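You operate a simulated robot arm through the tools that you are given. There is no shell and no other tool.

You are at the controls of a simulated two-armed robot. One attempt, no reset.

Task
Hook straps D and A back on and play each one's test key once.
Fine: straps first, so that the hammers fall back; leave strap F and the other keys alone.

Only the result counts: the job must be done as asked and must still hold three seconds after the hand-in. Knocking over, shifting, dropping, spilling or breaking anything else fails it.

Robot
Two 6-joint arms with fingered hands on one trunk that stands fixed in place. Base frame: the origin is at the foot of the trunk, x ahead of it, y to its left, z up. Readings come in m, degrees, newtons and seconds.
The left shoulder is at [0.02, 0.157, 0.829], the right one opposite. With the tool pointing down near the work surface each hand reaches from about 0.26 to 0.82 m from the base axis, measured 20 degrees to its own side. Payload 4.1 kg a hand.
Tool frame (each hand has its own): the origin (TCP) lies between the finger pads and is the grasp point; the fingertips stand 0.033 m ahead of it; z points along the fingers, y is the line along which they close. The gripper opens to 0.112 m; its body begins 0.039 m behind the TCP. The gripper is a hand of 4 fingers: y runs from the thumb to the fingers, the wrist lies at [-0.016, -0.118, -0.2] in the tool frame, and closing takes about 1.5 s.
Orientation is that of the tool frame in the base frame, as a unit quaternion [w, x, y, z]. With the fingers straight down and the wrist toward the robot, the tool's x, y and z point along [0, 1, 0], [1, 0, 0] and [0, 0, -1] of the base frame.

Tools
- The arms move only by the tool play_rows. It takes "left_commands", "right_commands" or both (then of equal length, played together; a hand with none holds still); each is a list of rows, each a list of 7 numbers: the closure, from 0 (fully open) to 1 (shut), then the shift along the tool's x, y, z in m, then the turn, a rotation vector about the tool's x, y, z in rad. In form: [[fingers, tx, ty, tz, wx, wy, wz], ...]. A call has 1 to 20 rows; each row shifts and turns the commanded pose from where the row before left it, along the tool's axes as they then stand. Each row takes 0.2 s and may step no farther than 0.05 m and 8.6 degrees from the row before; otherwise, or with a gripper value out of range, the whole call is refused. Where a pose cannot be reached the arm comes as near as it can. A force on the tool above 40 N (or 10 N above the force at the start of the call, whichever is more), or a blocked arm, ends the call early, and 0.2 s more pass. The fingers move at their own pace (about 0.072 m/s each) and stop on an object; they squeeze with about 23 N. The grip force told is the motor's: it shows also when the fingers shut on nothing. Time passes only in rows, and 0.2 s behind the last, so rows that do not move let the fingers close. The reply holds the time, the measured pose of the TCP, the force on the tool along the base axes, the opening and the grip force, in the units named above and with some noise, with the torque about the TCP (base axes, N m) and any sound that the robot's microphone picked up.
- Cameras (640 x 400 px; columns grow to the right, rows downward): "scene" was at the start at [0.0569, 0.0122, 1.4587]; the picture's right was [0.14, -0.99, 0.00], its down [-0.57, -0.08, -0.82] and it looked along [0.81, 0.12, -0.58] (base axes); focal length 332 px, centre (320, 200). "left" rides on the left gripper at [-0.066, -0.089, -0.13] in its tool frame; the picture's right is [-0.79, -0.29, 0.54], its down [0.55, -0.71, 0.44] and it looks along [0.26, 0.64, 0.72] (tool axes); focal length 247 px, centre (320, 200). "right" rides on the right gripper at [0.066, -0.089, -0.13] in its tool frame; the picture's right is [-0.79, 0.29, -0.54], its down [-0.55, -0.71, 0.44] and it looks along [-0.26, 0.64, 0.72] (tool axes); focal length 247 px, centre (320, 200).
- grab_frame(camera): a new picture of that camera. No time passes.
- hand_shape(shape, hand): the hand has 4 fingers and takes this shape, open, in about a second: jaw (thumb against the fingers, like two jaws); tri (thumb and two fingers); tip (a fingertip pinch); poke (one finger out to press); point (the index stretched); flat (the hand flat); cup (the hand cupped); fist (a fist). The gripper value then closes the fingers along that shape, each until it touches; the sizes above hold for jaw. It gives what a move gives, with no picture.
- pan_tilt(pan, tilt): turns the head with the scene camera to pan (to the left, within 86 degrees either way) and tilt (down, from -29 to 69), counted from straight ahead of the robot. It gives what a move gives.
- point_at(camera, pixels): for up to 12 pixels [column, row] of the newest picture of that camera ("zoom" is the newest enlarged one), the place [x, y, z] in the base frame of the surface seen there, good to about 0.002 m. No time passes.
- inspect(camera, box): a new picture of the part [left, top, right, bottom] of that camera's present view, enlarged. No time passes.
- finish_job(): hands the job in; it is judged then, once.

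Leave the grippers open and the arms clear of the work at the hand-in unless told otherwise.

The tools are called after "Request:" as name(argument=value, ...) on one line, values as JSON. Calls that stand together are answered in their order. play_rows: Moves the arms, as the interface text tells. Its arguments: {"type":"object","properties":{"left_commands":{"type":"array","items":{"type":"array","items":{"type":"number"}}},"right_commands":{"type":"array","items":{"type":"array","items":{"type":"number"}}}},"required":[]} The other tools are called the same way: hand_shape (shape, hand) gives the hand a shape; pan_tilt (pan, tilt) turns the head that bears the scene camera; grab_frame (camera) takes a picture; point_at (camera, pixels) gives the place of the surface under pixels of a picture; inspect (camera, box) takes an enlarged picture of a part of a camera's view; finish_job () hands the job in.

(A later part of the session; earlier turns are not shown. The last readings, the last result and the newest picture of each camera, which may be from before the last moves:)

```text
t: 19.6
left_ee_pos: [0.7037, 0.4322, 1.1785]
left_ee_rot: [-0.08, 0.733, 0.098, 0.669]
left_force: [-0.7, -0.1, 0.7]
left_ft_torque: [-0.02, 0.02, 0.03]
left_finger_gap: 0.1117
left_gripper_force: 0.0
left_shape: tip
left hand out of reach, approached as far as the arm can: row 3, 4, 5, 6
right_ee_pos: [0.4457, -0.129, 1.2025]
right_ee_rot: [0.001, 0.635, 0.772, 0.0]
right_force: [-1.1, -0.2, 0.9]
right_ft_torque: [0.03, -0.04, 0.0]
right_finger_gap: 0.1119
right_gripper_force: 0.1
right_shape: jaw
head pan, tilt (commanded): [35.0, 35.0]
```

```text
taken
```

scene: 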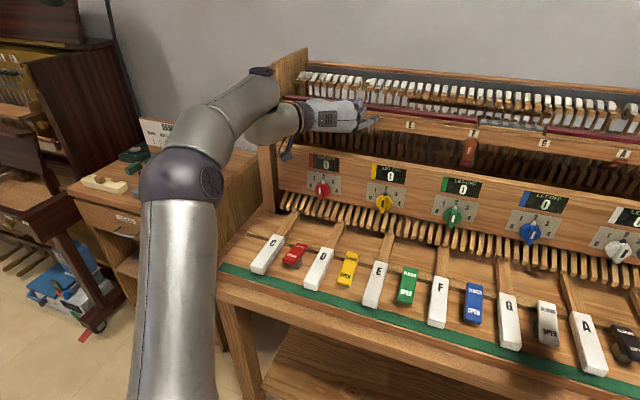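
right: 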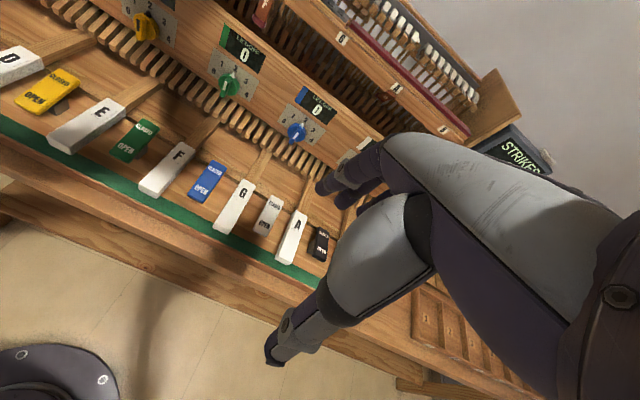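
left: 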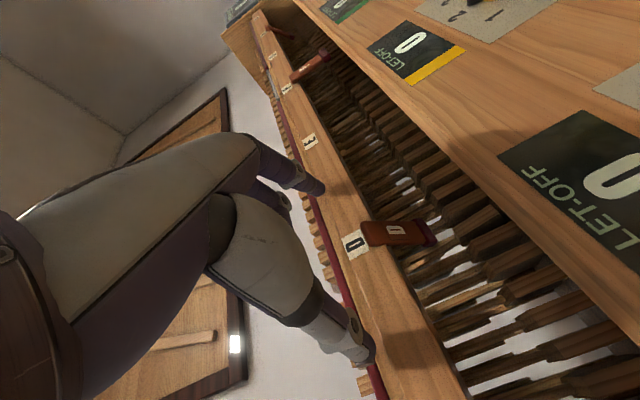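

The hand stopped short at (0.704, 0.432, 1.179) because the wrist flexes the "wrong" way here. I need the other wrist branch, so I back off up and away, pitch down, roll back to y-up, and go fingers-down. From there I'll turn y to the right and pitch up again. First the retreat and pitch-down.

Request:
play_rows(left_commands=[[0, 0.0176, 0.01, -0.026, 0, 0, 0], [0, 0.0176, 0.01, -0.026, 0, 0, 0], [0, 0.0176, 0.01, -0.026, 0, 0, 0], [0, 0.0176, 0.01, -0.026, 0, 0, 0], [0, 0, 0, 0, 0, -0.14, 0], [0, 0, 0, 0, 0, -0.14, 0], [0, 0, 0, 0, 0, -0.14, 0], [0, 0, 0, 0, 0, -0.14, 0], [0, 0, 0, 0, 0, -0.14, 0]])

```text
t: 21.6
left_ee_pos: [0.6144, 0.3682, 1.2539]
left_ee_rot: [-0.04, 0.917, 0.12, 0.377]
left_force: [-0.7, 0.2, 0.1]
left_ft_torque: [0.0, 0.01, 0.03]
left_finger_gap: 0.112
left_gripper_force: 0.1
left_shape: tip
left hand out of reach, approached as far as the arm can: row 9
right_ee_pos: [0.4458, -0.1284, 1.2017]
right_ee_rot: [0.001, 0.635, 0.772, 0.001]
right_force: [0.8, -0.2, 0.6]
right_ft_torque: [-0.01, -0.01, 0.05]
right_finger_gap: 0.1119
right_gripper_force: 0.0
right_shape: jaw
head pan, tilt (commanded): [35.0, 35.0]
```

At (0.614, 0.368, 1.254) with the fingers about 45° down. Now I roll back to y-up (about −90° about z).

Request:
play_rows(left_commands=[[0, 0, 0, 0, 0, 0, -0.147], [0, 0, 0, 0, 0, 0, -0.147], [0, 0, 0, 0, 0, 0, -0.147], [0, 0, 0, 0, 0, 0, -0.147], [0, 0, 0, 0, 0, 0, -0.147], [0, 0, 0, 0, 0, 0, -0.147], [0, 0, 0, 0, 0, 0, -0.147], [0, 0, 0, 0, 0, 0, -0.147], [0, 0, 0, 0, 0, 0, -0.147], [0, 0, 0, 0, 0, 0, -0.147], [0, 0, 0, 0, 0, 0, -0.147]])

```text
t: 24.0
left_ee_pos: [0.6123, 0.3848, 1.268]
left_ee_rot: [0.142, 0.719, 0.588, 0.341]
left_force: [0.5, -0.3, 0.2]
left_ft_torque: [0.03, 0.03, 0.02]
left_finger_gap: 0.1118
left_gripper_force: 0.1
left_shape: tip
left hand out of reach, approached as far as the arm can: row 8, 9, 10, 11
right_ee_pos: [0.4456, -0.1292, 1.2014]
right_ee_rot: [0.0, 0.635, 0.772, 0.0]
right_force: [-0.2, -0.7, 0.5]
right_ft_torque: [0.01, -0.01, 0.0]
right_finger_gap: 0.1116
right_gripper_force: 0.1
right_shape: jaw
head pan, tilt (commanded): [35.0, 35.0]
```

The roll stalled with y pointing forward-right-up. I turn the fingers straight down from here, then draw the hand back to about (0.47, 0.32, 1.12).

Request:
play_rows(left_commands=[[0, 0, 0, 0, 0.111, -0.0595, 0], [0, 0, 0, 0, 0.111, -0.0595, 0], [0, 0, 0, 0, 0.111, -0.0595, 0], [0, 0, 0, 0, 0.111, -0.0595, 0], [0, 0, 0, 0, 0.111, -0.0595, 0], [0, 0, 0, 0, 0.111, -0.0595, 0], [0, -0.0184, -0.0252, 0.0296, 0, 0, 0], [0, -0.0184, -0.0252, 0.0296, 0, 0, 0], [0, -0.0184, -0.0252, 0.0296, 0, 0, 0], [0, -0.0184, -0.0252, 0.0296, 0, 0, 0], [0, -0.0184, -0.0252, 0.0296, 0, 0, 0]])

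```text
t: 26.4
left_ee_pos: [0.4336, 0.3032, 1.0803]
left_ee_rot: [0.002, 0.774, 0.634, 0.001]
left_force: [0.7, 0.0, -0.5]
left_ft_torque: [-0.01, 0.0, 0.03]
left_finger_gap: 0.1118
left_gripper_force: 0.2
left_shape: tip
left hand out of reach, approached as far as the arm can: row 5, 6
right_ee_pos: [0.4465, -0.1291, 1.2012]
right_ee_rot: [0.0, 0.635, 0.773, 0.0]
right_force: [0.7, -1.0, 0.1]
right_ft_torque: [0.03, 0.03, 0.03]
right_finger_gap: 0.1116
right_gripper_force: 0.0
right_shape: jaw
head pan, tilt (commanded): [35.0, 35.0]
```

Fingers are straight down at (0.434, 0.303, 1.080). Now I turn about the vertical by 64° so the tool y points right along the rail.

Request:
play_rows(left_commands=[[0, 0, 0, 0, 0, 0, 0.14], [0, 0, 0, 0, 0, 0, 0.14], [0, 0, 0, 0, 0, 0, 0.14], [0, 0, 0, 0, 0, 0, 0.14], [0, 0, 0, 0, 0, 0, 0.14], [0, 0, 0, 0, 0, 0, 0.14], [0, 0, 0, 0, 0, 0, 0.14], [0, 0, 0, 0, 0, 0, 0.14]])

Request:
grab_frame(camera="scene")

```text
t: 28.2
left_ee_pos: [0.4324, 0.3057, 1.0825]
left_ee_rot: [-0.001, 0.992, 0.124, 0.001]
left_force: [-0.4, 0.6, 0.7]
left_ft_torque: [0.01, -0.01, 0.0]
left_finger_gap: 0.112
left_gripper_force: 0.0
left_shape: tip
right_ee_pos: [0.4458, -0.1281, 1.2018]
right_ee_rot: [0.0, 0.635, 0.772, 0.0]
right_force: [-0.6, -0.8, 0.1]
right_ft_torque: [-0.03, -0.05, 0.0]
right_finger_gap: 0.1115
right_gripper_force: 0.1
right_shape: jaw
head pan, tilt (commanded): [35.0, 35.0]
```

```text
taken
```

scene: 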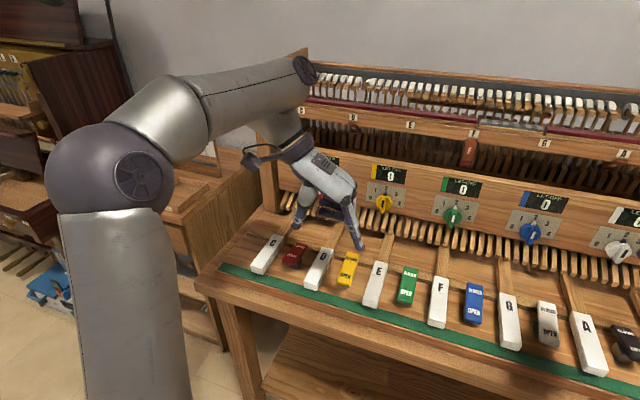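

That was fully reachable. Now I pitch up 40°, move forward to about (0.60, 0.38, 1.15), then pitch up another 40° to about −10°.

Request:
play_rows(left_commands=[[0, 0, 0, 0, 0, 0.14, 0], [0, 0, 0, 0, 0, 0.14, 0], [0, 0, 0, 0, 0, 0.14, 0], [0, 0, 0, 0, 0, 0.14, 0], [0, 0, 0, 0, 0, 0.14, 0], [0, 0.037, -0.0062, 0.0128, 0, 0, 0], [0, 0.037, -0.0062, 0.0128, 0, 0, 0], [0, 0.037, -0.0062, 0.0128, 0, 0, 0], [0, 0.037, -0.0062, 0.0128, 0, 0, 0], [0, 0.037, -0.0062, 0.0128, 0, 0, 0]])

```text
t: 30.4
left_ee_pos: [0.6014, 0.3816, 1.153]
left_ee_rot: [-0.043, 0.932, 0.117, 0.341]
left_force: [0.0, 0.0, 0.7]
left_ft_torque: [-0.01, -0.02, 0.04]
left_finger_gap: 0.1119
left_gripper_force: 0.1
left_shape: tip
right_ee_pos: [0.4452, -0.1277, 1.2017]
right_ee_rot: [0.0, 0.635, 0.772, 0.0]
right_force: [0.1, 0.6, 1.9]
right_ft_torque: [0.01, -0.04, 0.0]
right_finger_gap: 0.1117
right_gripper_force: 0.2
right_shape: jaw
head pan, tilt (commanded): [35.0, 35.0]
```

Reachable throughout. Now I pitch up the remaining 40° in place, at n≈0.68, clear of the rail.

Request:
play_rows(left_commands=[[0, 0, 0, 0, 0, 0.14, 0], [0, 0, 0, 0, 0, 0.14, 0], [0, 0, 0, 0, 0, 0.14, 0], [0, 0, 0, 0, 0, 0.14, 0], [0, 0, 0, 0, 0, 0.14, 0]])

Request:
grab_frame(camera="scene")

Request:
grab_frame(camera="left")

```text
t: 31.6
left_ee_pos: [0.6154, 0.3852, 1.1874]
left_ee_rot: [-0.081, 0.764, 0.095, 0.633]
left_force: [0.4, 0.0, 0.0]
left_ft_torque: [0.0, 0.02, -0.01]
left_finger_gap: 0.1116
left_gripper_force: 0.2
left_shape: tip
left hand out of reach, approached as far as the arm can: row 5
right_ee_pos: [0.4453, -0.1285, 1.2031]
right_ee_rot: [0.0, 0.635, 0.772, 0.0]
right_force: [0.4, -0.1, 0.0]
right_ft_torque: [-0.02, 0.02, -0.03]
right_finger_gap: 0.1117
right_gripper_force: 0.0
right_shape: jaw
head pan, tilt (commanded): [35.0, 35.0]
```

```text
taken
```

scene: 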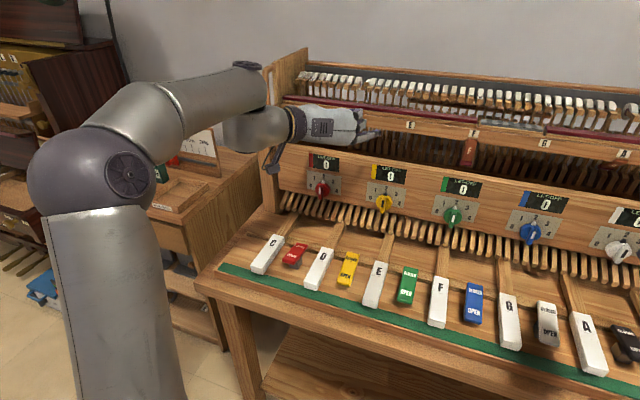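

```text
taken
```

left: 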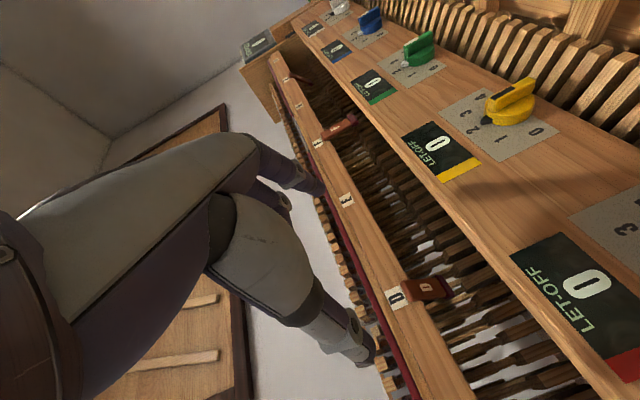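

Request:
point_at(camera="scene", pixels=[[128, 175], [100, 150], [160, 100], [200, 95], [225, 90], [247, 67], [252, 130], [270, 130], [300, 128], [322, 128], [120, 260], [110, 350]])

```text
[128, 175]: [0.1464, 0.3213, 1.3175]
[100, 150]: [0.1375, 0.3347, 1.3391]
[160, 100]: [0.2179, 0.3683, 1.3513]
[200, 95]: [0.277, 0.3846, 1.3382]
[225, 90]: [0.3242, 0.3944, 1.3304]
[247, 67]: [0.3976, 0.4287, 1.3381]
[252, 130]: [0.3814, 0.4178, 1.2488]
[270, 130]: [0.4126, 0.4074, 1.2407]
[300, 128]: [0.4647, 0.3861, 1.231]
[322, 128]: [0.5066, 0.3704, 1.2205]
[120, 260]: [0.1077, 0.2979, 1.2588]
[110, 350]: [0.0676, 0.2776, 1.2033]
```

The joint readings make sense now: the last wrist roll hits its limit when the fingers point straight along the forearm. Pointing the fingers obliquely keeps the wrist nearly straight, so the index can pass behind the strap from its left side and draw it out. I retrace to fingers-down first.

Request:
play_rows(left_commands=[[0, 0, 0, 0, 0, -0.14, 0], [0, 0, 0, 0, 0, -0.14, 0], [0, 0, 0, 0, 0, -0.14, 0], [0, 0, 0, 0, 0, -0.14, 0], [0, 0, 0, 0, 0, -0.14, 0], [0, -0.037, 0.0062, -0.0128, 0, 0, 0], [0, -0.037, 0.0062, -0.0128, 0, 0, 0], [0, -0.037, 0.0062, -0.0128, 0, 0, 0], [0, -0.037, 0.0062, -0.0128, 0, 0, 0], [0, -0.037, 0.0062, -0.0128, 0, 0, 0], [0, 0, 0, 0, 0, -0.14, 0], [0, 0, 0, 0, 0, -0.14, 0], [0, 0, 0, 0, 0, -0.14, 0], [0, 0, 0, 0, 0, -0.14, 0], [0, 0, 0, 0, 0, -0.14, 0]])

```text
t: 34.8
left_ee_pos: [0.4473, 0.3089, 1.1179]
left_ee_rot: [0.001, 0.992, 0.126, -0.001]
left_force: [-0.3, -0.1, -0.4]
left_ft_torque: [0.01, -0.07, 0.02]
left_finger_gap: 0.1121
left_gripper_force: 0.0
left_shape: tip
right_ee_pos: [0.4452, -0.1282, 1.2008]
right_ee_rot: [0.0, 0.636, 0.772, 0.0]
right_force: [-0.1, -0.1, -0.6]
right_ft_torque: [0.01, 0.0, -0.01]
right_finger_gap: 0.1118
right_gripper_force: 0.0
right_shape: jaw
head pan, tilt (commanded): [35.0, 35.0]
```

Fingers down again at (0.447, 0.309, 1.118). Now I turn 140° the other way about the vertical so the tool y points left-forward (yaw about 65°).

Request:
play_rows(left_commands=[[0, 0, 0, 0, 0, 0, -0.144], [0, 0, 0, 0, 0, 0, -0.144], [0, 0, 0, 0, 0, 0, -0.144], [0, 0, 0, 0, 0, 0, -0.144], [0, 0, 0, 0, 0, 0, -0.144], [0, 0, 0, 0, 0, 0, -0.144], [0, 0, 0, 0, 0, 0, -0.144], [0, 0, 0, 0, 0, 0, -0.144], [0, 0, 0, 0, 0, 0, -0.144], [0, 0, 0, 0, 0, 0, -0.144], [0, 0, 0, 0, 0, 0, -0.144], [0, 0, 0, 0, 0, 0, -0.144], [0, 0, 0, 0, 0, 0, -0.144], [0, 0, 0, 0, 0, 0, -0.144], [0, 0, 0, 0, 0, 0, -0.144], [0, 0, 0, 0, 0, 0, -0.144], [0, 0, 0, 0, 0, 0, -0.144]])

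Request:
hand_shape(shape="point", hand="left")

Request:
grab_frame(camera="left")

Request:
grab_frame(camera="scene")

```text
t: 38.4
left_ee_pos: [0.4473, 0.3088, 1.1199]
left_ee_rot: [0.001, 0.218, 0.976, 0.001]
left_force: [-0.3, 0.4, -0.3]
left_ft_torque: [-0.01, 0.0, 0.02]
left_finger_gap: 0.112
left_gripper_force: 0.0
left_shape: tip
right_ee_pos: [0.446, -0.1291, 1.2017]
right_ee_rot: [-0.001, 0.636, 0.772, 0.001]
right_force: [-0.2, 0.1, -0.3]
right_ft_torque: [-0.02, -0.01, 0.01]
right_finger_gap: 0.1115
right_gripper_force: 0.1
right_shape: jaw
head pan, tilt (commanded): [35.0, 35.0]
```

```text
t: 39.3
left_ee_pos: [0.4472, 0.3093, 1.1174]
left_ee_rot: [0.001, 0.219, 0.976, -0.001]
left_force: [1.0, -0.1, -0.3]
left_ft_torque: [0.0, 0.03, 0.02]
left_finger_gap: 0.0
left_gripper_force: 0.1
left_shape: point
right_ee_pos: [0.4463, -0.1289, 1.2018]
right_ee_rot: [-0.001, 0.635, 0.773, 0.0]
right_force: [-0.6, 0.8, -0.6]
right_ft_torque: [0.01, -0.01, 0.01]
right_finger_gap: 0.1117
right_gripper_force: 0.0
right_shape: jaw
head pan, tilt (commanded): [35.0, 35.0]
```

```text
taken
```

left: 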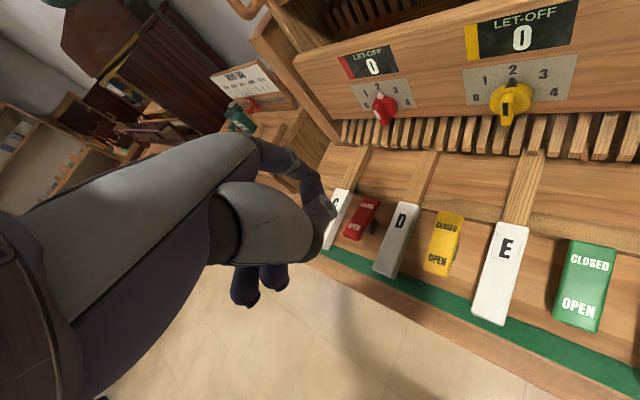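

```text
taken
```

scene: 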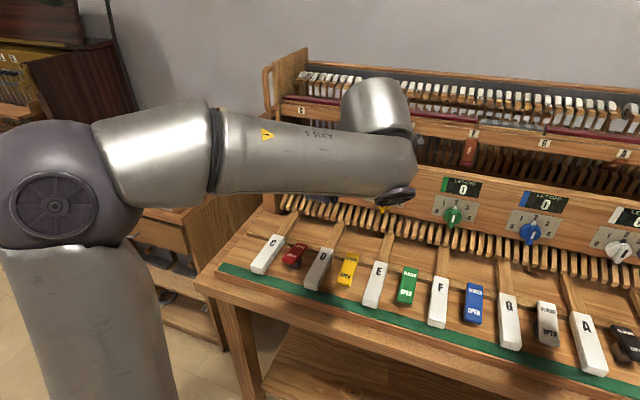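

Request:
inspect(camera="left", box=[190, 120, 370, 320])

Request:
hand_shape(shape="poke", hand="left")

Request:
inspect(camera="left", box=[190, 120, 430, 320])

Request:
grab_frame(camera="left")

```text
2.00 times, centred on (280, 220) of left
```

zoom: 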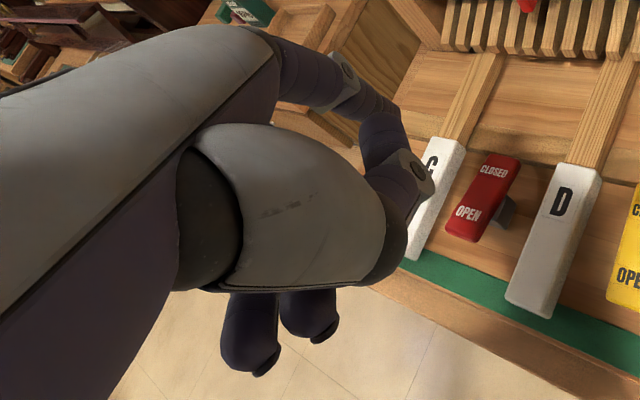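

```text
t: 40.2
left_ee_pos: [0.4462, 0.3083, 1.1184]
left_ee_rot: [0.002, 0.22, 0.975, 0.0]
left_force: [0.0, -0.6, 0.5]
left_ft_torque: [0.01, 0.01, 0.01]
left_finger_gap: 0.0
left_gripper_force: 0.1
left_shape: poke
right_ee_pos: [0.4449, -0.129, 1.2011]
right_ee_rot: [0.001, 0.635, 0.772, 0.001]
right_force: [0.4, 0.5, -0.1]
right_ft_torque: [-0.05, -0.03, 0.04]
right_finger_gap: 0.1119
right_gripper_force: 0.0
right_shape: jaw
head pan, tilt (commanded): [35.0, 35.0]
```

```text
2.00 times, centred on (310, 220) of left
```

zoom: 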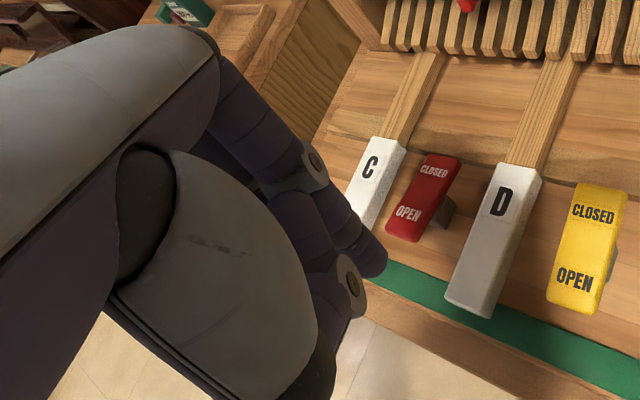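

```text
taken
```

left: 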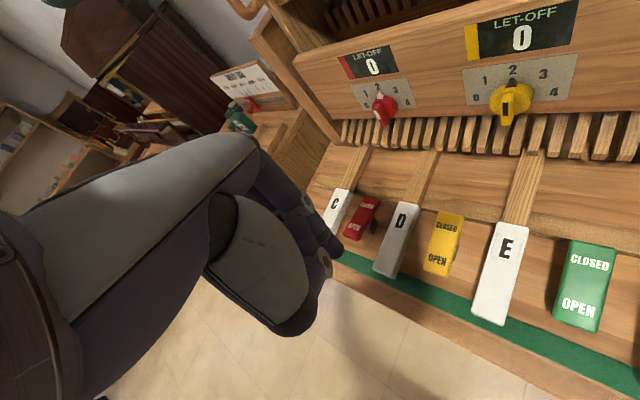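

The "poke" shape has the index straight along the tool z. The "point" shape seems to stretch the index along the palm axis, which would suit a straight wrist. I re-shape to "point" and measure the finger's 3D points.

Request:
hand_shape(shape="point", hand="left")

Request:
inspect(camera="left", box=[220, 120, 360, 240])

Request:
point_at(camera="zoom", pixels=[[150, 75], [220, 110], [290, 150], [330, 180], [380, 230], [430, 270], [480, 320], [500, 370], [520, 400], [450, 350], [540, 380], [420, 230]])

```text
t: 41.1
left_ee_pos: [0.4461, 0.3076, 1.1192]
left_ee_rot: [0.001, 0.221, 0.975, 0.0]
left_force: [0.3, 0.5, 0.6]
left_ft_torque: [-0.03, -0.06, -0.03]
left_finger_gap: 0.0002
left_gripper_force: 0.0
left_shape: point
right_ee_pos: [0.4461, -0.1286, 1.2011]
right_ee_rot: [0.001, 0.635, 0.772, 0.0]
right_force: [0.8, 0.1, 0.0]
right_ft_torque: [-0.04, 0.04, 0.01]
right_finger_gap: 0.1117
right_gripper_force: 0.1
right_shape: jaw
head pan, tilt (commanded): [35.0, 35.0]
```

```text
3.33 times, centred on (290, 180) of left
```

zoom: 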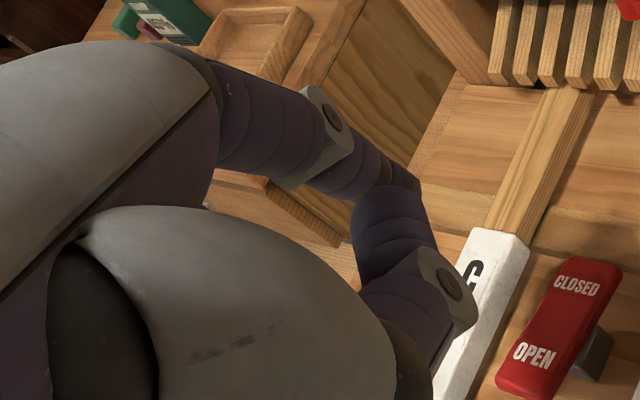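

```text
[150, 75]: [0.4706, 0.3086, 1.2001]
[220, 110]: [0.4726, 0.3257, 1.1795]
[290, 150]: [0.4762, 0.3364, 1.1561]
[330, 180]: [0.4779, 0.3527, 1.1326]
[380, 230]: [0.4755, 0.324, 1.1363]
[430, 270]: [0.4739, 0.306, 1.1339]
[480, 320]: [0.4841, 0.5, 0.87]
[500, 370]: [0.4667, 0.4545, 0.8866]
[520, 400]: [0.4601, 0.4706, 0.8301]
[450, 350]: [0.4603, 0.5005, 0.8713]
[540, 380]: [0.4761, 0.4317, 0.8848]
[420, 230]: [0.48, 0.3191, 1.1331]
```

In "point" the thumb crosses the index tip, so "tip" (index and thumb both clear) is the better hook. I reshape to tip and pitch the hand up obliquely while moving in front of D.

Request:
hand_shape(shape="tip", hand="left")

Request:
play_rows(left_commands=[[0, 0, 0, 0, 0, -0.1454, 0], [0, 0, 0, 0, 0, -0.1454, 0], [0, 0, 0, 0, 0, -0.1454, 0], [0, 0, 0, 0, 0, -0.1454, 0], [0, -0.02, 0.0299, 0.0056, 0, 0, 0], [0, -0.02, 0.0299, 0.0056, 0, 0, 0], [0, -0.02, 0.0299, 0.0056, 0, 0, 0], [0, -0.02, 0.0299, 0.0056, 0, 0, 0], [0, -0.02, 0.0299, 0.0056, 0, 0, 0], [0, 0, 0, 0, 0, -0.1454, 0], [0, 0, 0, 0, 0, -0.1454, 0], [0, 0, 0, 0, 0, -0.1454, 0], [0, 0, 0, 0, 0, -0.1454, 0], [0, 0, 0, 0, 0, -0.1454, 0]])

Request:
grab_frame(camera="scene")

Request:
grab_frame(camera="left")

```text
t: 42.0
left_ee_pos: [0.4466, 0.3095, 1.1183]
left_ee_rot: [0.001, 0.22, 0.975, 0.0]
left_force: [-0.3, -0.5, -0.7]
left_ft_torque: [-0.04, 0.0, 0.03]
left_finger_gap: 0.1116
left_gripper_force: 0.0
left_shape: tip
right_ee_pos: [0.4464, -0.1271, 1.2015]
right_ee_rot: [0.0, 0.635, 0.772, 0.0]
right_force: [0.2, -0.3, -0.2]
right_ft_torque: [0.02, 0.0, 0.01]
right_finger_gap: 0.1117
right_gripper_force: 0.0
right_shape: jaw
head pan, tilt (commanded): [35.0, 35.0]
```

```text
t: 45.0
left_ee_pos: [0.6146, 0.4202, 1.2075]
left_ee_rot: [0.492, 0.181, 0.842, -0.128]
left_force: [0.8, -0.5, 0.4]
left_ft_torque: [-0.02, -0.03, 0.02]
left_finger_gap: 0.112
left_gripper_force: 0.0
left_shape: tip
left hand out of reach, approached as far as the arm can: row 12, 13, 14
right_ee_pos: [0.4452, -0.1294, 1.2019]
right_ee_rot: [0.0, 0.635, 0.772, 0.0]
right_force: [-0.1, 0.1, 0.7]
right_ft_torque: [0.04, -0.02, -0.01]
right_finger_gap: 0.112
right_gripper_force: 0.1
right_shape: jaw
head pan, tilt (commanded): [35.0, 35.0]
```

```text
taken
```

scene: 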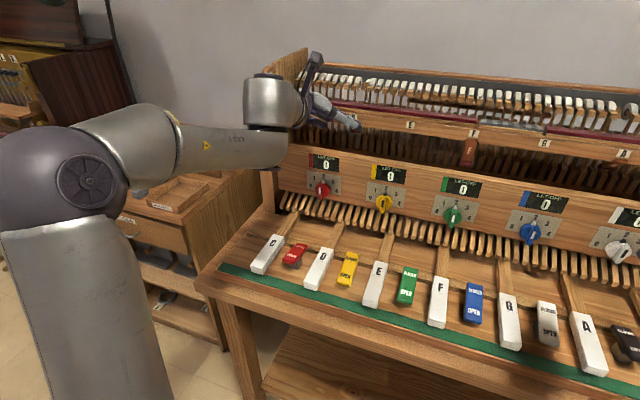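

```text
taken
```

left: 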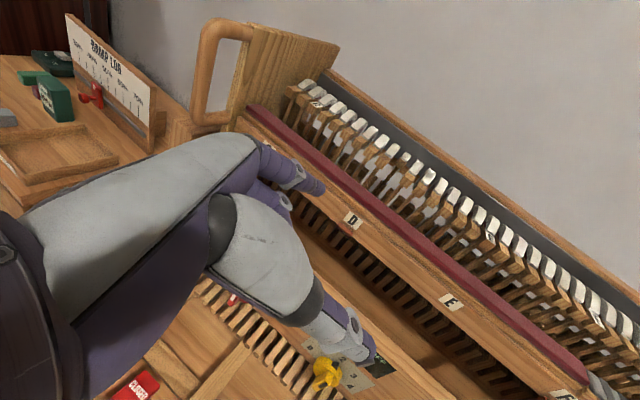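

Request:
point_at(camera="scene", pixels=[[88, 180], [120, 130], [160, 145], [200, 145], [240, 145], [270, 150], [275, 100], [255, 95], [300, 105], [320, 110], [60, 260], [60, 340]])

```text
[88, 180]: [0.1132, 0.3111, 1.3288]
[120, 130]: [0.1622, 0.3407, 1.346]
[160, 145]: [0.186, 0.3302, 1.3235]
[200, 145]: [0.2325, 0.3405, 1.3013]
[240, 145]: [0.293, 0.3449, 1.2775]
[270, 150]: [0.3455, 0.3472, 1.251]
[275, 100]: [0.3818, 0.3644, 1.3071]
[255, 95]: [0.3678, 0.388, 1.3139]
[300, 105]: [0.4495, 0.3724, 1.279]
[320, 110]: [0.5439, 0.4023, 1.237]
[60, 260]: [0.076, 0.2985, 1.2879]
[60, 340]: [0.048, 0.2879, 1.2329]
```

The index-up oblique pose is nearly there (pitch −29°), but the hand's roll joint sits at its −180° stop. If I roll the hand a full turn about the palm axis in free space, the same pose is reached from the other end of that joint's range, which leaves room to level out. I back off a little and start the roll, keeping the wrist still.

Request:
play_rows(left_commands=[[0, 0, -0.0218, -0.0206, 0, 0, 0], [0, 0, -0.0218, -0.0206, 0, 0, 0], [0, 0.00933, 0.00212, -0.00223, 0, 0.1082, 0.1025], [0, 0.00933, 0.00212, -0.00223, 0, 0.1082, 0.1025], [0, 0.00933, 0.00212, -0.00223, 0, 0.1082, 0.1025], [0, 0.00933, 0.00212, -0.00223, 0, 0.1082, 0.1025], [0, 0.00933, 0.00212, -0.00223, 0, 0.1082, 0.1025], [0, 0.00933, 0.00212, -0.00223, 0, 0.1082, 0.1025], [0, 0.00933, 0.00212, -0.00223, 0, 0.1082, 0.1025], [0, 0.00933, 0.00212, -0.00223, 0, 0.1082, 0.1025], [0, 0.00933, 0.00212, -0.00223, 0, 0.1082, 0.1025], [0, 0.00933, 0.00212, -0.00223, 0, 0.1082, 0.1025], [0, 0.00933, 0.00212, -0.00223, 0, 0.1082, 0.1025], [0, 0.00933, 0.00212, -0.00223, 0, 0.1082, 0.1025]])

Request:
grab_frame(camera="scene")

```text
t: 48.0
left_ee_pos: [0.519, 0.4895, 1.2222]
left_ee_rot: [-0.101, 0.638, 0.708, 0.286]
left_force: [0.4, 0.1, -0.2]
left_ft_torque: [-0.02, 0.0, 0.0]
left_finger_gap: 0.1116
left_gripper_force: 0.0
left_shape: tip
right_ee_pos: [0.4467, -0.1286, 1.202]
right_ee_rot: [0.0, 0.635, 0.772, 0.0]
right_force: [-0.2, -0.7, -0.1]
right_ft_torque: [0.0, 0.01, 0.02]
right_finger_gap: 0.1117
right_gripper_force: 0.0
right_shape: jaw
head pan, tilt (commanded): [35.0, 35.0]
```

```text
taken
```

scene: 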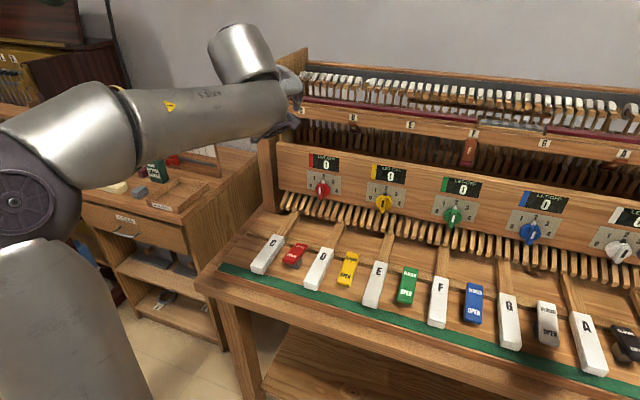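

All of that was reachable: 102° rolled. I continue another 20 steps; the TCP stays within 0.07 m of (0.55, 0.45, 1.26), clear of everything.

Request:
play_rows(left_commands=[[0, 0.00933, 0.00212, -0.00223, 0, 0.1082, 0.1025], [0, 0.00933, 0.00212, -0.00223, 0, 0.1082, 0.1025], [0, 0.00933, 0.00212, -0.00223, 0, 0.1082, 0.1025], [0, 0.00933, 0.00212, -0.00223, 0, 0.1082, 0.1025], [0, 0.00933, 0.00212, -0.00223, 0, 0.1082, 0.1025], [0, 0.00933, 0.00212, -0.00223, 0, 0.1082, 0.1025], [0, 0.00933, 0.00212, -0.00223, 0, 0.1082, 0.1025], [0, 0.00933, 0.00212, -0.00223, 0, 0.1082, 0.1025], [0, 0.00933, 0.00212, -0.00223, 0, 0.1082, 0.1025], [0, 0.00933, 0.00212, -0.00223, 0, 0.1082, 0.1025], [0, 0.00933, 0.00212, -0.00223, 0, 0.1082, 0.1025], [0, 0.00933, 0.00212, -0.00223, 0, 0.1082, 0.1025], [0, 0.00933, 0.00212, -0.00223, 0, 0.1082, 0.1025], [0, 0.00933, 0.00212, -0.00223, 0, 0.1082, 0.1025], [0, 0.00933, 0.00212, -0.00223, 0, 0.1082, 0.1025], [0, 0.00933, 0.00212, -0.00223, 0, 0.1082, 0.1025], [0, 0.00933, 0.00212, -0.00223, 0, 0.1082, 0.1025], [0, 0.00933, 0.00212, -0.00223, 0, 0.1082, 0.1025], [0, 0.00933, 0.00212, -0.00223, 0, 0.1082, 0.1025], [0, 0.00933, 0.00212, -0.00223, 0, 0.1082, 0.1025]])

```text
t: 52.2
left_ee_pos: [0.5884, 0.4239, 1.3115]
left_ee_rot: [0.717, -0.329, 0.454, -0.415]
left_force: [0.0, -0.8, 0.3]
left_ft_torque: [0.0, 0.0, 0.03]
left_finger_gap: 0.1118
left_gripper_force: 0.1
left_shape: tip
right_ee_pos: [0.4454, -0.1285, 1.2015]
right_ee_rot: [0.0, 0.635, 0.772, 0.0]
right_force: [0.1, -0.6, -0.1]
right_ft_torque: [0.0, 0.0, -0.02]
right_finger_gap: 0.112
right_gripper_force: 0.1
right_shape: jaw
head pan, tilt (commanded): [35.0, 35.0]
```

273° rolled with no limit hit. Now a last 78° turn brings the tool to the target: z at yaw −25° and 15° down, y level, index on top.

Request:
play_rows(left_commands=[[0, 0.0086, 0.0019, -0.002, 0.0124, 0.0867, 0.105], [0, 0.0086, 0.0019, -0.002, 0.0124, 0.0867, 0.105], [0, 0.0086, 0.0019, -0.002, 0.0124, 0.0867, 0.105], [0, 0.0086, 0.0019, -0.002, 0.0124, 0.0867, 0.105], [0, 0.0086, 0.0019, -0.002, 0.0124, 0.0867, 0.105], [0, 0.0086, 0.0019, -0.002, 0.0124, 0.0867, 0.105], [0, 0.0086, 0.0019, -0.002, 0.0124, 0.0867, 0.105], [0, 0.0086, 0.0019, -0.002, 0.0124, 0.0867, 0.105], [0, 0.0086, 0.0019, -0.002, 0.0124, 0.0867, 0.105], [0, 0.0086, 0.0019, -0.002, 0.0124, 0.0867, 0.105]])

Request:
grab_frame(camera="scene")

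Request:
grab_frame(camera="left")

```text
t: 54.4
left_ee_pos: [0.5856, 0.3713, 1.2544]
left_ee_rot: [0.592, 0.169, 0.777, -0.131]
left_force: [-0.1, 0.8, -1.2]
left_ft_torque: [-0.06, 0.03, -0.01]
left_finger_gap: 0.1118
left_gripper_force: 0.0
left_shape: tip
left hand out of reach, approached as far as the arm can: row 8, 9, 10
right_ee_pos: [0.4448, -0.1282, 1.202]
right_ee_rot: [-0.001, 0.635, 0.773, 0.001]
right_force: [-0.2, -0.2, 0.0]
right_ft_torque: [-0.02, 0.05, 0.0]
right_finger_gap: 0.1117
right_gripper_force: 0.1
right_shape: jaw
head pan, tilt (commanded): [35.0, 35.0]
```

```text
taken
```

scene: 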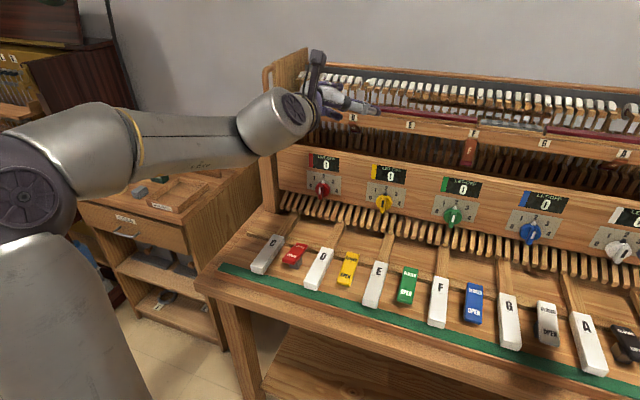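

```text
taken
```

left: 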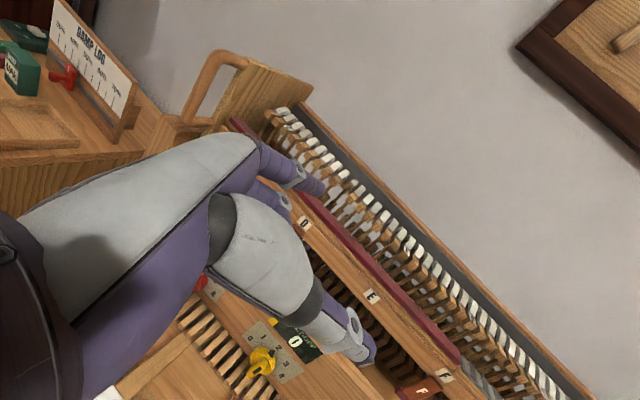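

The target orientation (z yaw −25°, pitch −15°, y level, index up) is reached at (0.586, 0.371, 1.254). I now move towards the pre-approach point at about (0.656, 0.468, 1.14), front-left of strap D, and watch reachability.

Request:
play_rows(left_commands=[[0.2, 0.0259, 0.0295, 0.0131, 0, 0, 0], [0.2, 0.0259, 0.0295, 0.0131, 0, 0, 0], [0.2, 0.0259, 0.0295, 0.0131, 0, 0, 0], [0.2, 0.0259, 0.0295, 0.0131, 0, 0, 0]])

Request:
grab_frame(camera="scene")

Request:
grab_frame(camera="left")

```text
t: 55.4
left_ee_pos: [0.6982, 0.3958, 1.2081]
left_ee_rot: [0.59, 0.163, 0.78, -0.127]
left_force: [-0.3, 0.3, -0.7]
left_ft_torque: [0.0, 0.04, 0.01]
left_finger_gap: 0.0898
left_gripper_force: 0.0
left_shape: tip
left hand out of reach, approached as far as the arm can: row 1, 2, 3, 4
right_ee_pos: [0.4452, -0.1281, 1.2011]
right_ee_rot: [0.001, 0.635, 0.772, 0.0]
right_force: [-0.5, -1.0, 0.2]
right_ft_torque: [0.01, -0.04, 0.01]
right_finger_gap: 0.1116
right_gripper_force: 0.2
right_shape: jaw
head pan, tilt (commanded): [35.0, 35.0]
```

```text
taken
```

scene: 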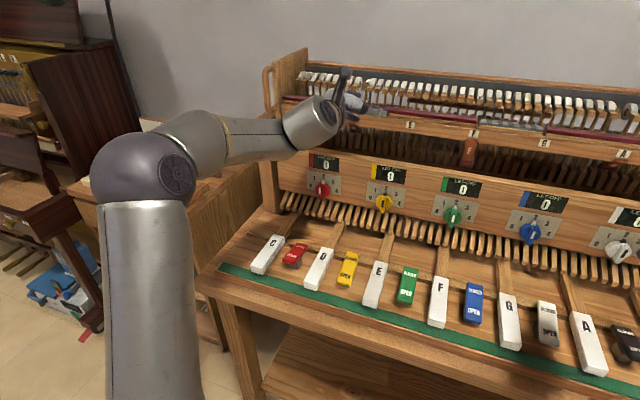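

```text
taken
```

left: 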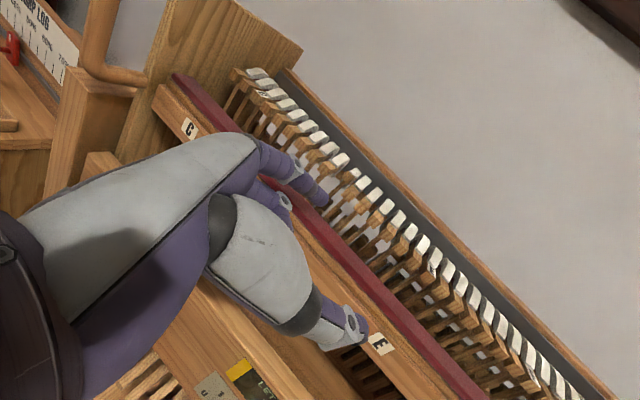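

The hand drifted to (0.698, 0.396, 1.208) because the forearm-roll joint is at its end in this oblique yaw. Yawing the fingers towards straight ahead (z yaw about 0°) puts the bend to the left and frees both joints, which makes the plain side pinch of the strap possible. I back off and yaw.

Request:
play_rows(left_commands=[[0.2, 0, 0, -0.04, 0, 0, 0], [0.2, 0, 0, -0.04, 0, 0, 0], [0.2, 0, 0, 0, -0.1135, -0.0005, -0.0312], [0.2, 0, 0, 0, -0.1135, -0.0005, -0.0312], [0.2, 0, 0, 0, -0.1135, -0.0005, -0.0312], [0.2, 0, 0, 0, -0.1135, -0.0005, -0.0312]])

Request:
grab_frame(camera="scene")

```text
t: 56.8
left_ee_pos: [0.6397, 0.3992, 1.2525]
left_ee_rot: [0.609, -0.016, 0.793, 0.009]
left_force: [0.3, 0.3, 0.6]
left_ft_torque: [-0.02, 0.0, -0.02]
left_finger_gap: 0.0897
left_gripper_force: 0.1
left_shape: tip
left hand out of reach, approached as far as the arm can: row 1, 2
right_ee_pos: [0.4453, -0.1289, 1.2018]
right_ee_rot: [0.0, 0.636, 0.772, 0.0]
right_force: [-0.6, -0.5, 0.1]
right_ft_torque: [-0.07, 0.03, -0.03]
right_finger_gap: 0.1119
right_gripper_force: 0.1
right_shape: jaw
head pan, tilt (commanded): [35.0, 35.0]
```

```text
taken
```

scene: 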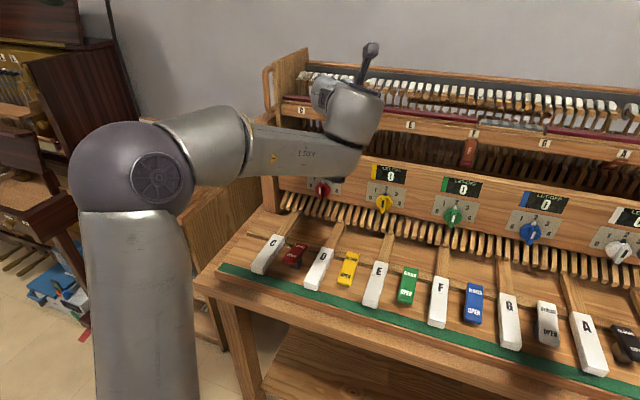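

Free now: TCP (0.640, 0.399, 1.253), z yaw 2°, pitch −15°, y level to the left. I lower it to the pre-approach in front of D: (0.664, 0.440, 1.126).

Request:
play_rows(left_commands=[[0.3, 0.0288, 0.0102, 0.0145, 0, 0, 0], [0.4, 0.0288, 0.0102, 0.0145, 0, 0, 0], [0.45, 0.0288, 0.0102, 0.0145, 0, 0, 0], [0.45, 0.0288, 0.0102, 0.0145, 0, 0, 0]])

Request:
grab_frame(camera="scene")

Request:
grab_frame(camera="left")

```text
t: 57.8
left_ee_pos: [0.6652, 0.4394, 1.1268]
left_ee_rot: [0.61, -0.015, 0.792, 0.008]
left_force: [-0.3, 0.0, 0.6]
left_ft_torque: [-0.04, 0.03, 0.05]
left_finger_gap: 0.0619
left_gripper_force: 0.0
left_shape: tip
right_ee_pos: [0.4455, -0.1286, 1.2009]
right_ee_rot: [0.001, 0.636, 0.772, 0.0]
right_force: [0.0, 0.1, 0.7]
right_ft_torque: [0.01, -0.03, -0.02]
right_finger_gap: 0.1118
right_gripper_force: 0.2
right_shape: jaw
head pan, tilt (commanded): [35.0, 35.0]
```

```text
taken
```

scene: 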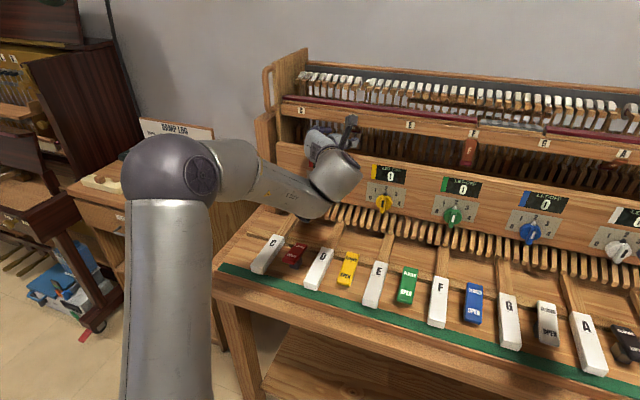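

```text
taken
```

left: 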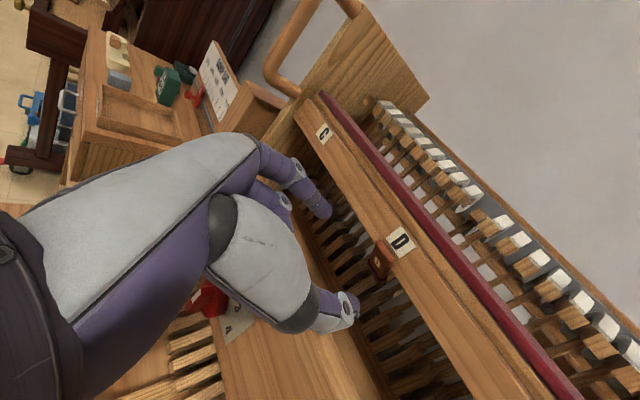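

The pre-approach is reached exactly. The left camera shows index (320,205) and thumb (350,310) with strap D at (378,265) between them. I zoom in to check alignment and heights.

Request:
inspect(camera="left", box=[270, 170, 450, 350])

Request:
point_at(camera="zoom", pixels=[[395, 195], [375, 240], [360, 220], [400, 180], [190, 140], [175, 110], [280, 310], [285, 345], [130, 150], [60, 130]])

Request:
inspect(camera="scene", box=[270, 90, 390, 190])

```text
2.22 times, centred on (360, 260) of left
```

zoom: 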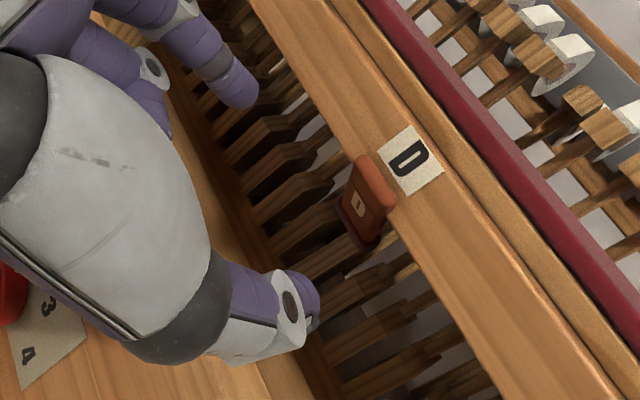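

```text
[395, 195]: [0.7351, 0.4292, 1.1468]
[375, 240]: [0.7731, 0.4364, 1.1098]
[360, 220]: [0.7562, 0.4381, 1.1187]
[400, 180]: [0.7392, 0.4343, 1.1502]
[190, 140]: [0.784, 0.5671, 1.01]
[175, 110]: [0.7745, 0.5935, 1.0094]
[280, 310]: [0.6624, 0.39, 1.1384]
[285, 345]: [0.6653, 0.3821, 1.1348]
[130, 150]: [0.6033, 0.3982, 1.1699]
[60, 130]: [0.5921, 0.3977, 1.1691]
```

```text
4.00 times, centred on (330, 140) of scene
```

zoom: 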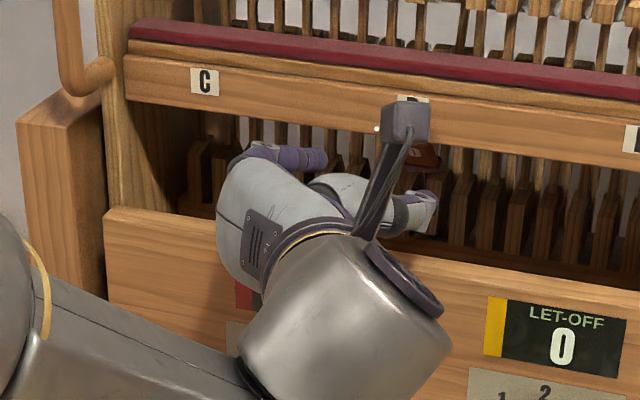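

Alignment is right: TCP is at n≈0.754, s≈−0.260 and the entry line ends centred on the strap. I advance half-way (0.045 m) along the fingers and look again.

Request:
play_rows(left_commands=[[0.45, 0, 0, 0.015, 0, 0, 0], [0.45, 0, 0, 0.015, 0, 0, 0], [0.45, 0, 0, 0.015, 0, 0, 0]])

Request:
inspect(camera="left", box=[270, 170, 450, 350])

Request:
inspect(camera="scene", box=[270, 90, 390, 190])

```text
t: 58.6
left_ee_pos: [0.7078, 0.4416, 1.116]
left_ee_rot: [0.61, -0.014, 0.792, 0.008]
left_force: [-0.1, 0.5, -0.6]
left_ft_torque: [0.0, -0.02, 0.01]
left_finger_gap: 0.0618
left_gripper_force: 0.0
left_shape: tip
right_ee_pos: [0.4454, -0.1283, 1.2015]
right_ee_rot: [0.0, 0.635, 0.772, 0.0]
right_force: [-0.2, 0.4, 0.0]
right_ft_torque: [-0.02, -0.03, 0.02]
right_finger_gap: 0.1117
right_gripper_force: 0.1
right_shape: jaw
head pan, tilt (commanded): [35.0, 35.0]
```

```text
2.22 times, centred on (360, 260) of left
```

zoom: 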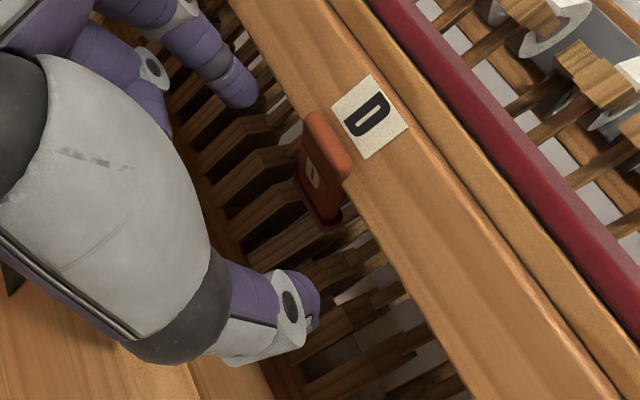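

```text
4.00 times, centred on (330, 140) of scene
```

zoom: 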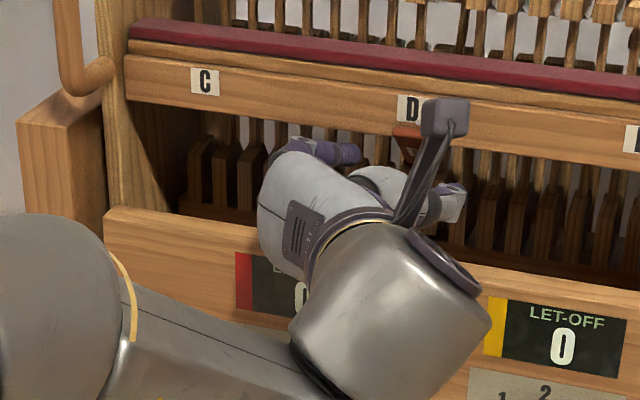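

The strap is between index and thumb with room on both sides. I advance another 0.03 m.

Request:
play_rows(left_commands=[[0.45, 0, 0, 0.01, 0, 0, 0], [0.45, 0, 0, 0.01, 0, 0, 0], [0.45, 0, 0, 0.01, 0, 0, 0]])

Request:
inspect(camera="left", box=[270, 150, 450, 330])

Request:
inspect(camera="scene", box=[300, 100, 400, 170])

```text
t: 59.4
left_ee_pos: [0.7381, 0.4425, 1.1088]
left_ee_rot: [0.61, -0.016, 0.792, 0.008]
left_force: [1.2, -0.8, 0.9]
left_ft_torque: [-0.04, -0.03, 0.0]
left_finger_gap: 0.062
left_gripper_force: 0.0
left_shape: tip
right_ee_pos: [0.446, -0.1287, 1.2012]
right_ee_rot: [0.0, 0.635, 0.772, 0.001]
right_force: [0.3, 0.0, -0.2]
right_ft_torque: [-0.03, 0.0, 0.01]
right_finger_gap: 0.1116
right_gripper_force: 0.0
right_shape: jaw
head pan, tilt (commanded): [35.0, 35.0]
```

```text
2.22 times, centred on (360, 240) of left
```

zoom: 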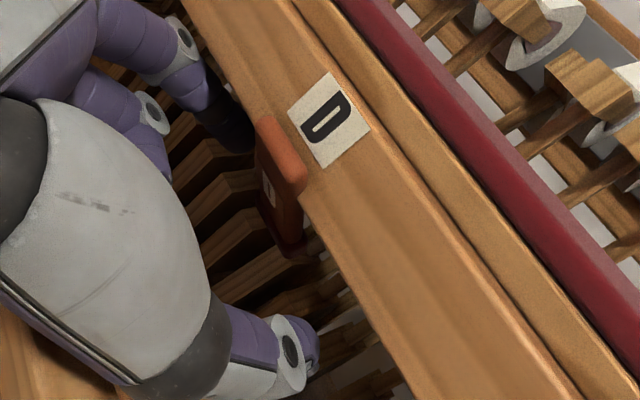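

```text
5.71 times, centred on (350, 135) of scene
```

zoom: 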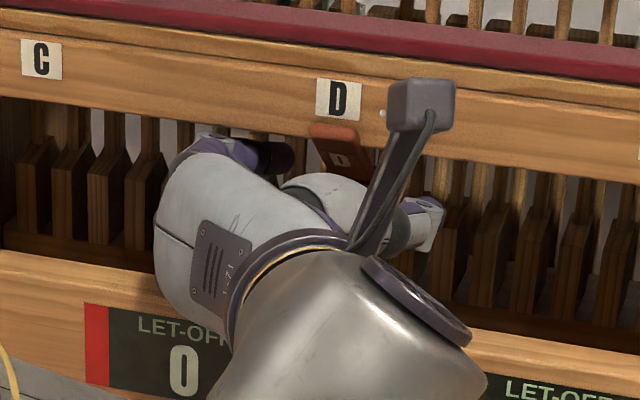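

The index tip is now under the rail beside the strap, with TCP at n≈0.825. I advance the last 0.013 m and then close the pinch on the strap's edges.

Request:
play_rows(left_commands=[[0.45, 0, 0, 0.0065, 0, 0, 0], [0.45, 0, 0, 0.0065, 0, 0, 0], [0.55, 0, 0, 0, 0, 0, 0], [0.65, 0, 0, 0, 0, 0, 0], [0.72, 0, 0, 0, 0, 0, 0], [0.78, 0, 0, 0, 0, 0, 0], [0.84, 0, 0, 0, 0, 0, 0]])

Request:
inspect(camera="left", box=[270, 150, 450, 330])

Request:
inspect(camera="scene", box=[300, 100, 400, 170])

```text
t: 61.0
left_ee_pos: [0.7509, 0.4431, 1.1033]
left_ee_rot: [0.611, -0.016, 0.791, 0.01]
left_force: [-0.1, 3.0, -0.6]
left_ft_torque: [-0.01, 0.02, 0.05]
left_finger_gap: 0.0186
left_gripper_force: 0.2
left_shape: tip
right_ee_pos: [0.4461, -0.1288, 1.2014]
right_ee_rot: [-0.001, 0.636, 0.772, 0.001]
right_force: [0.6, -0.3, 0.3]
right_ft_torque: [0.0, -0.03, 0.0]
right_finger_gap: 0.1117
right_gripper_force: 0.2
right_shape: jaw
head pan, tilt (commanded): [35.0, 35.0]
```

```text
2.22 times, centred on (360, 240) of left
```

zoom: 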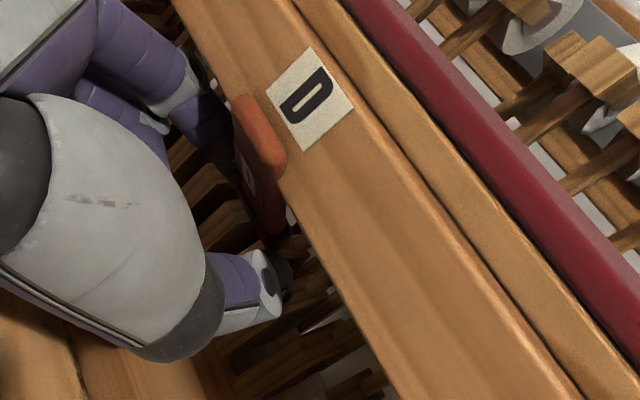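

```text
5.71 times, centred on (350, 135) of scene
```

zoom: 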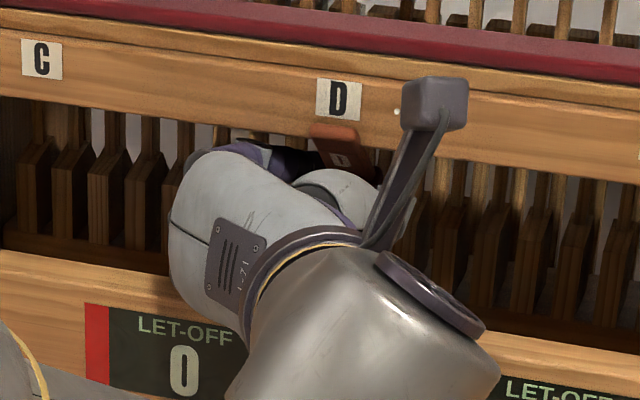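

The gap is 0.0186 m with a 3 N side force building, so the fingers are just reaching the strap's edges. I close fully to get a firm pinch.

Request:
play_rows(left_commands=[[0.9, 0, 0, 0, 0, 0, 0], [0.95, 0, 0, 0, 0, 0, 0], [1, 0, 0, 0, 0, 0, 0], [1, 0, 0, 0, 0, 0, 0]])

Request:
inspect(camera="left", box=[270, 150, 450, 330])

```text
t: 62.0
left_ee_pos: [0.7504, 0.4461, 1.1008]
left_ee_rot: [0.608, -0.018, 0.794, 0.009]
left_force: [5.4, 17.9, -8.5]
left_ft_torque: [-0.12, 0.21, 0.36]
left_finger_gap: 0.0128
left_gripper_force: 23.3
left_shape: tip
right_ee_pos: [0.4453, -0.1281, 1.2016]
right_ee_rot: [0.0, 0.635, 0.772, 0.0]
right_force: [-0.4, -0.4, -0.7]
right_ft_torque: [0.02, 0.03, 0.0]
right_finger_gap: 0.1116
right_gripper_force: 0.1
right_shape: jaw
head pan, tilt (commanded): [35.0, 35.0]
```

```text
2.22 times, centred on (360, 240) of left
```

zoom: 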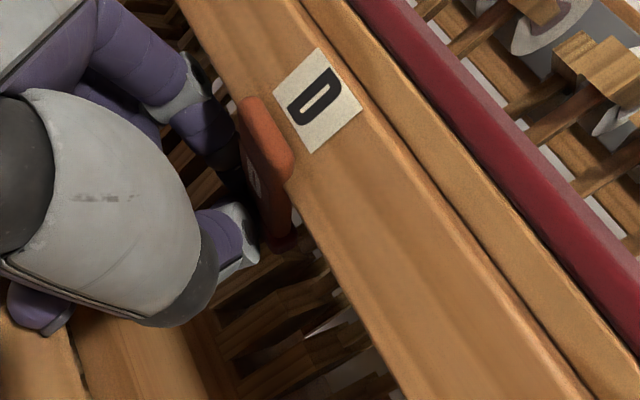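

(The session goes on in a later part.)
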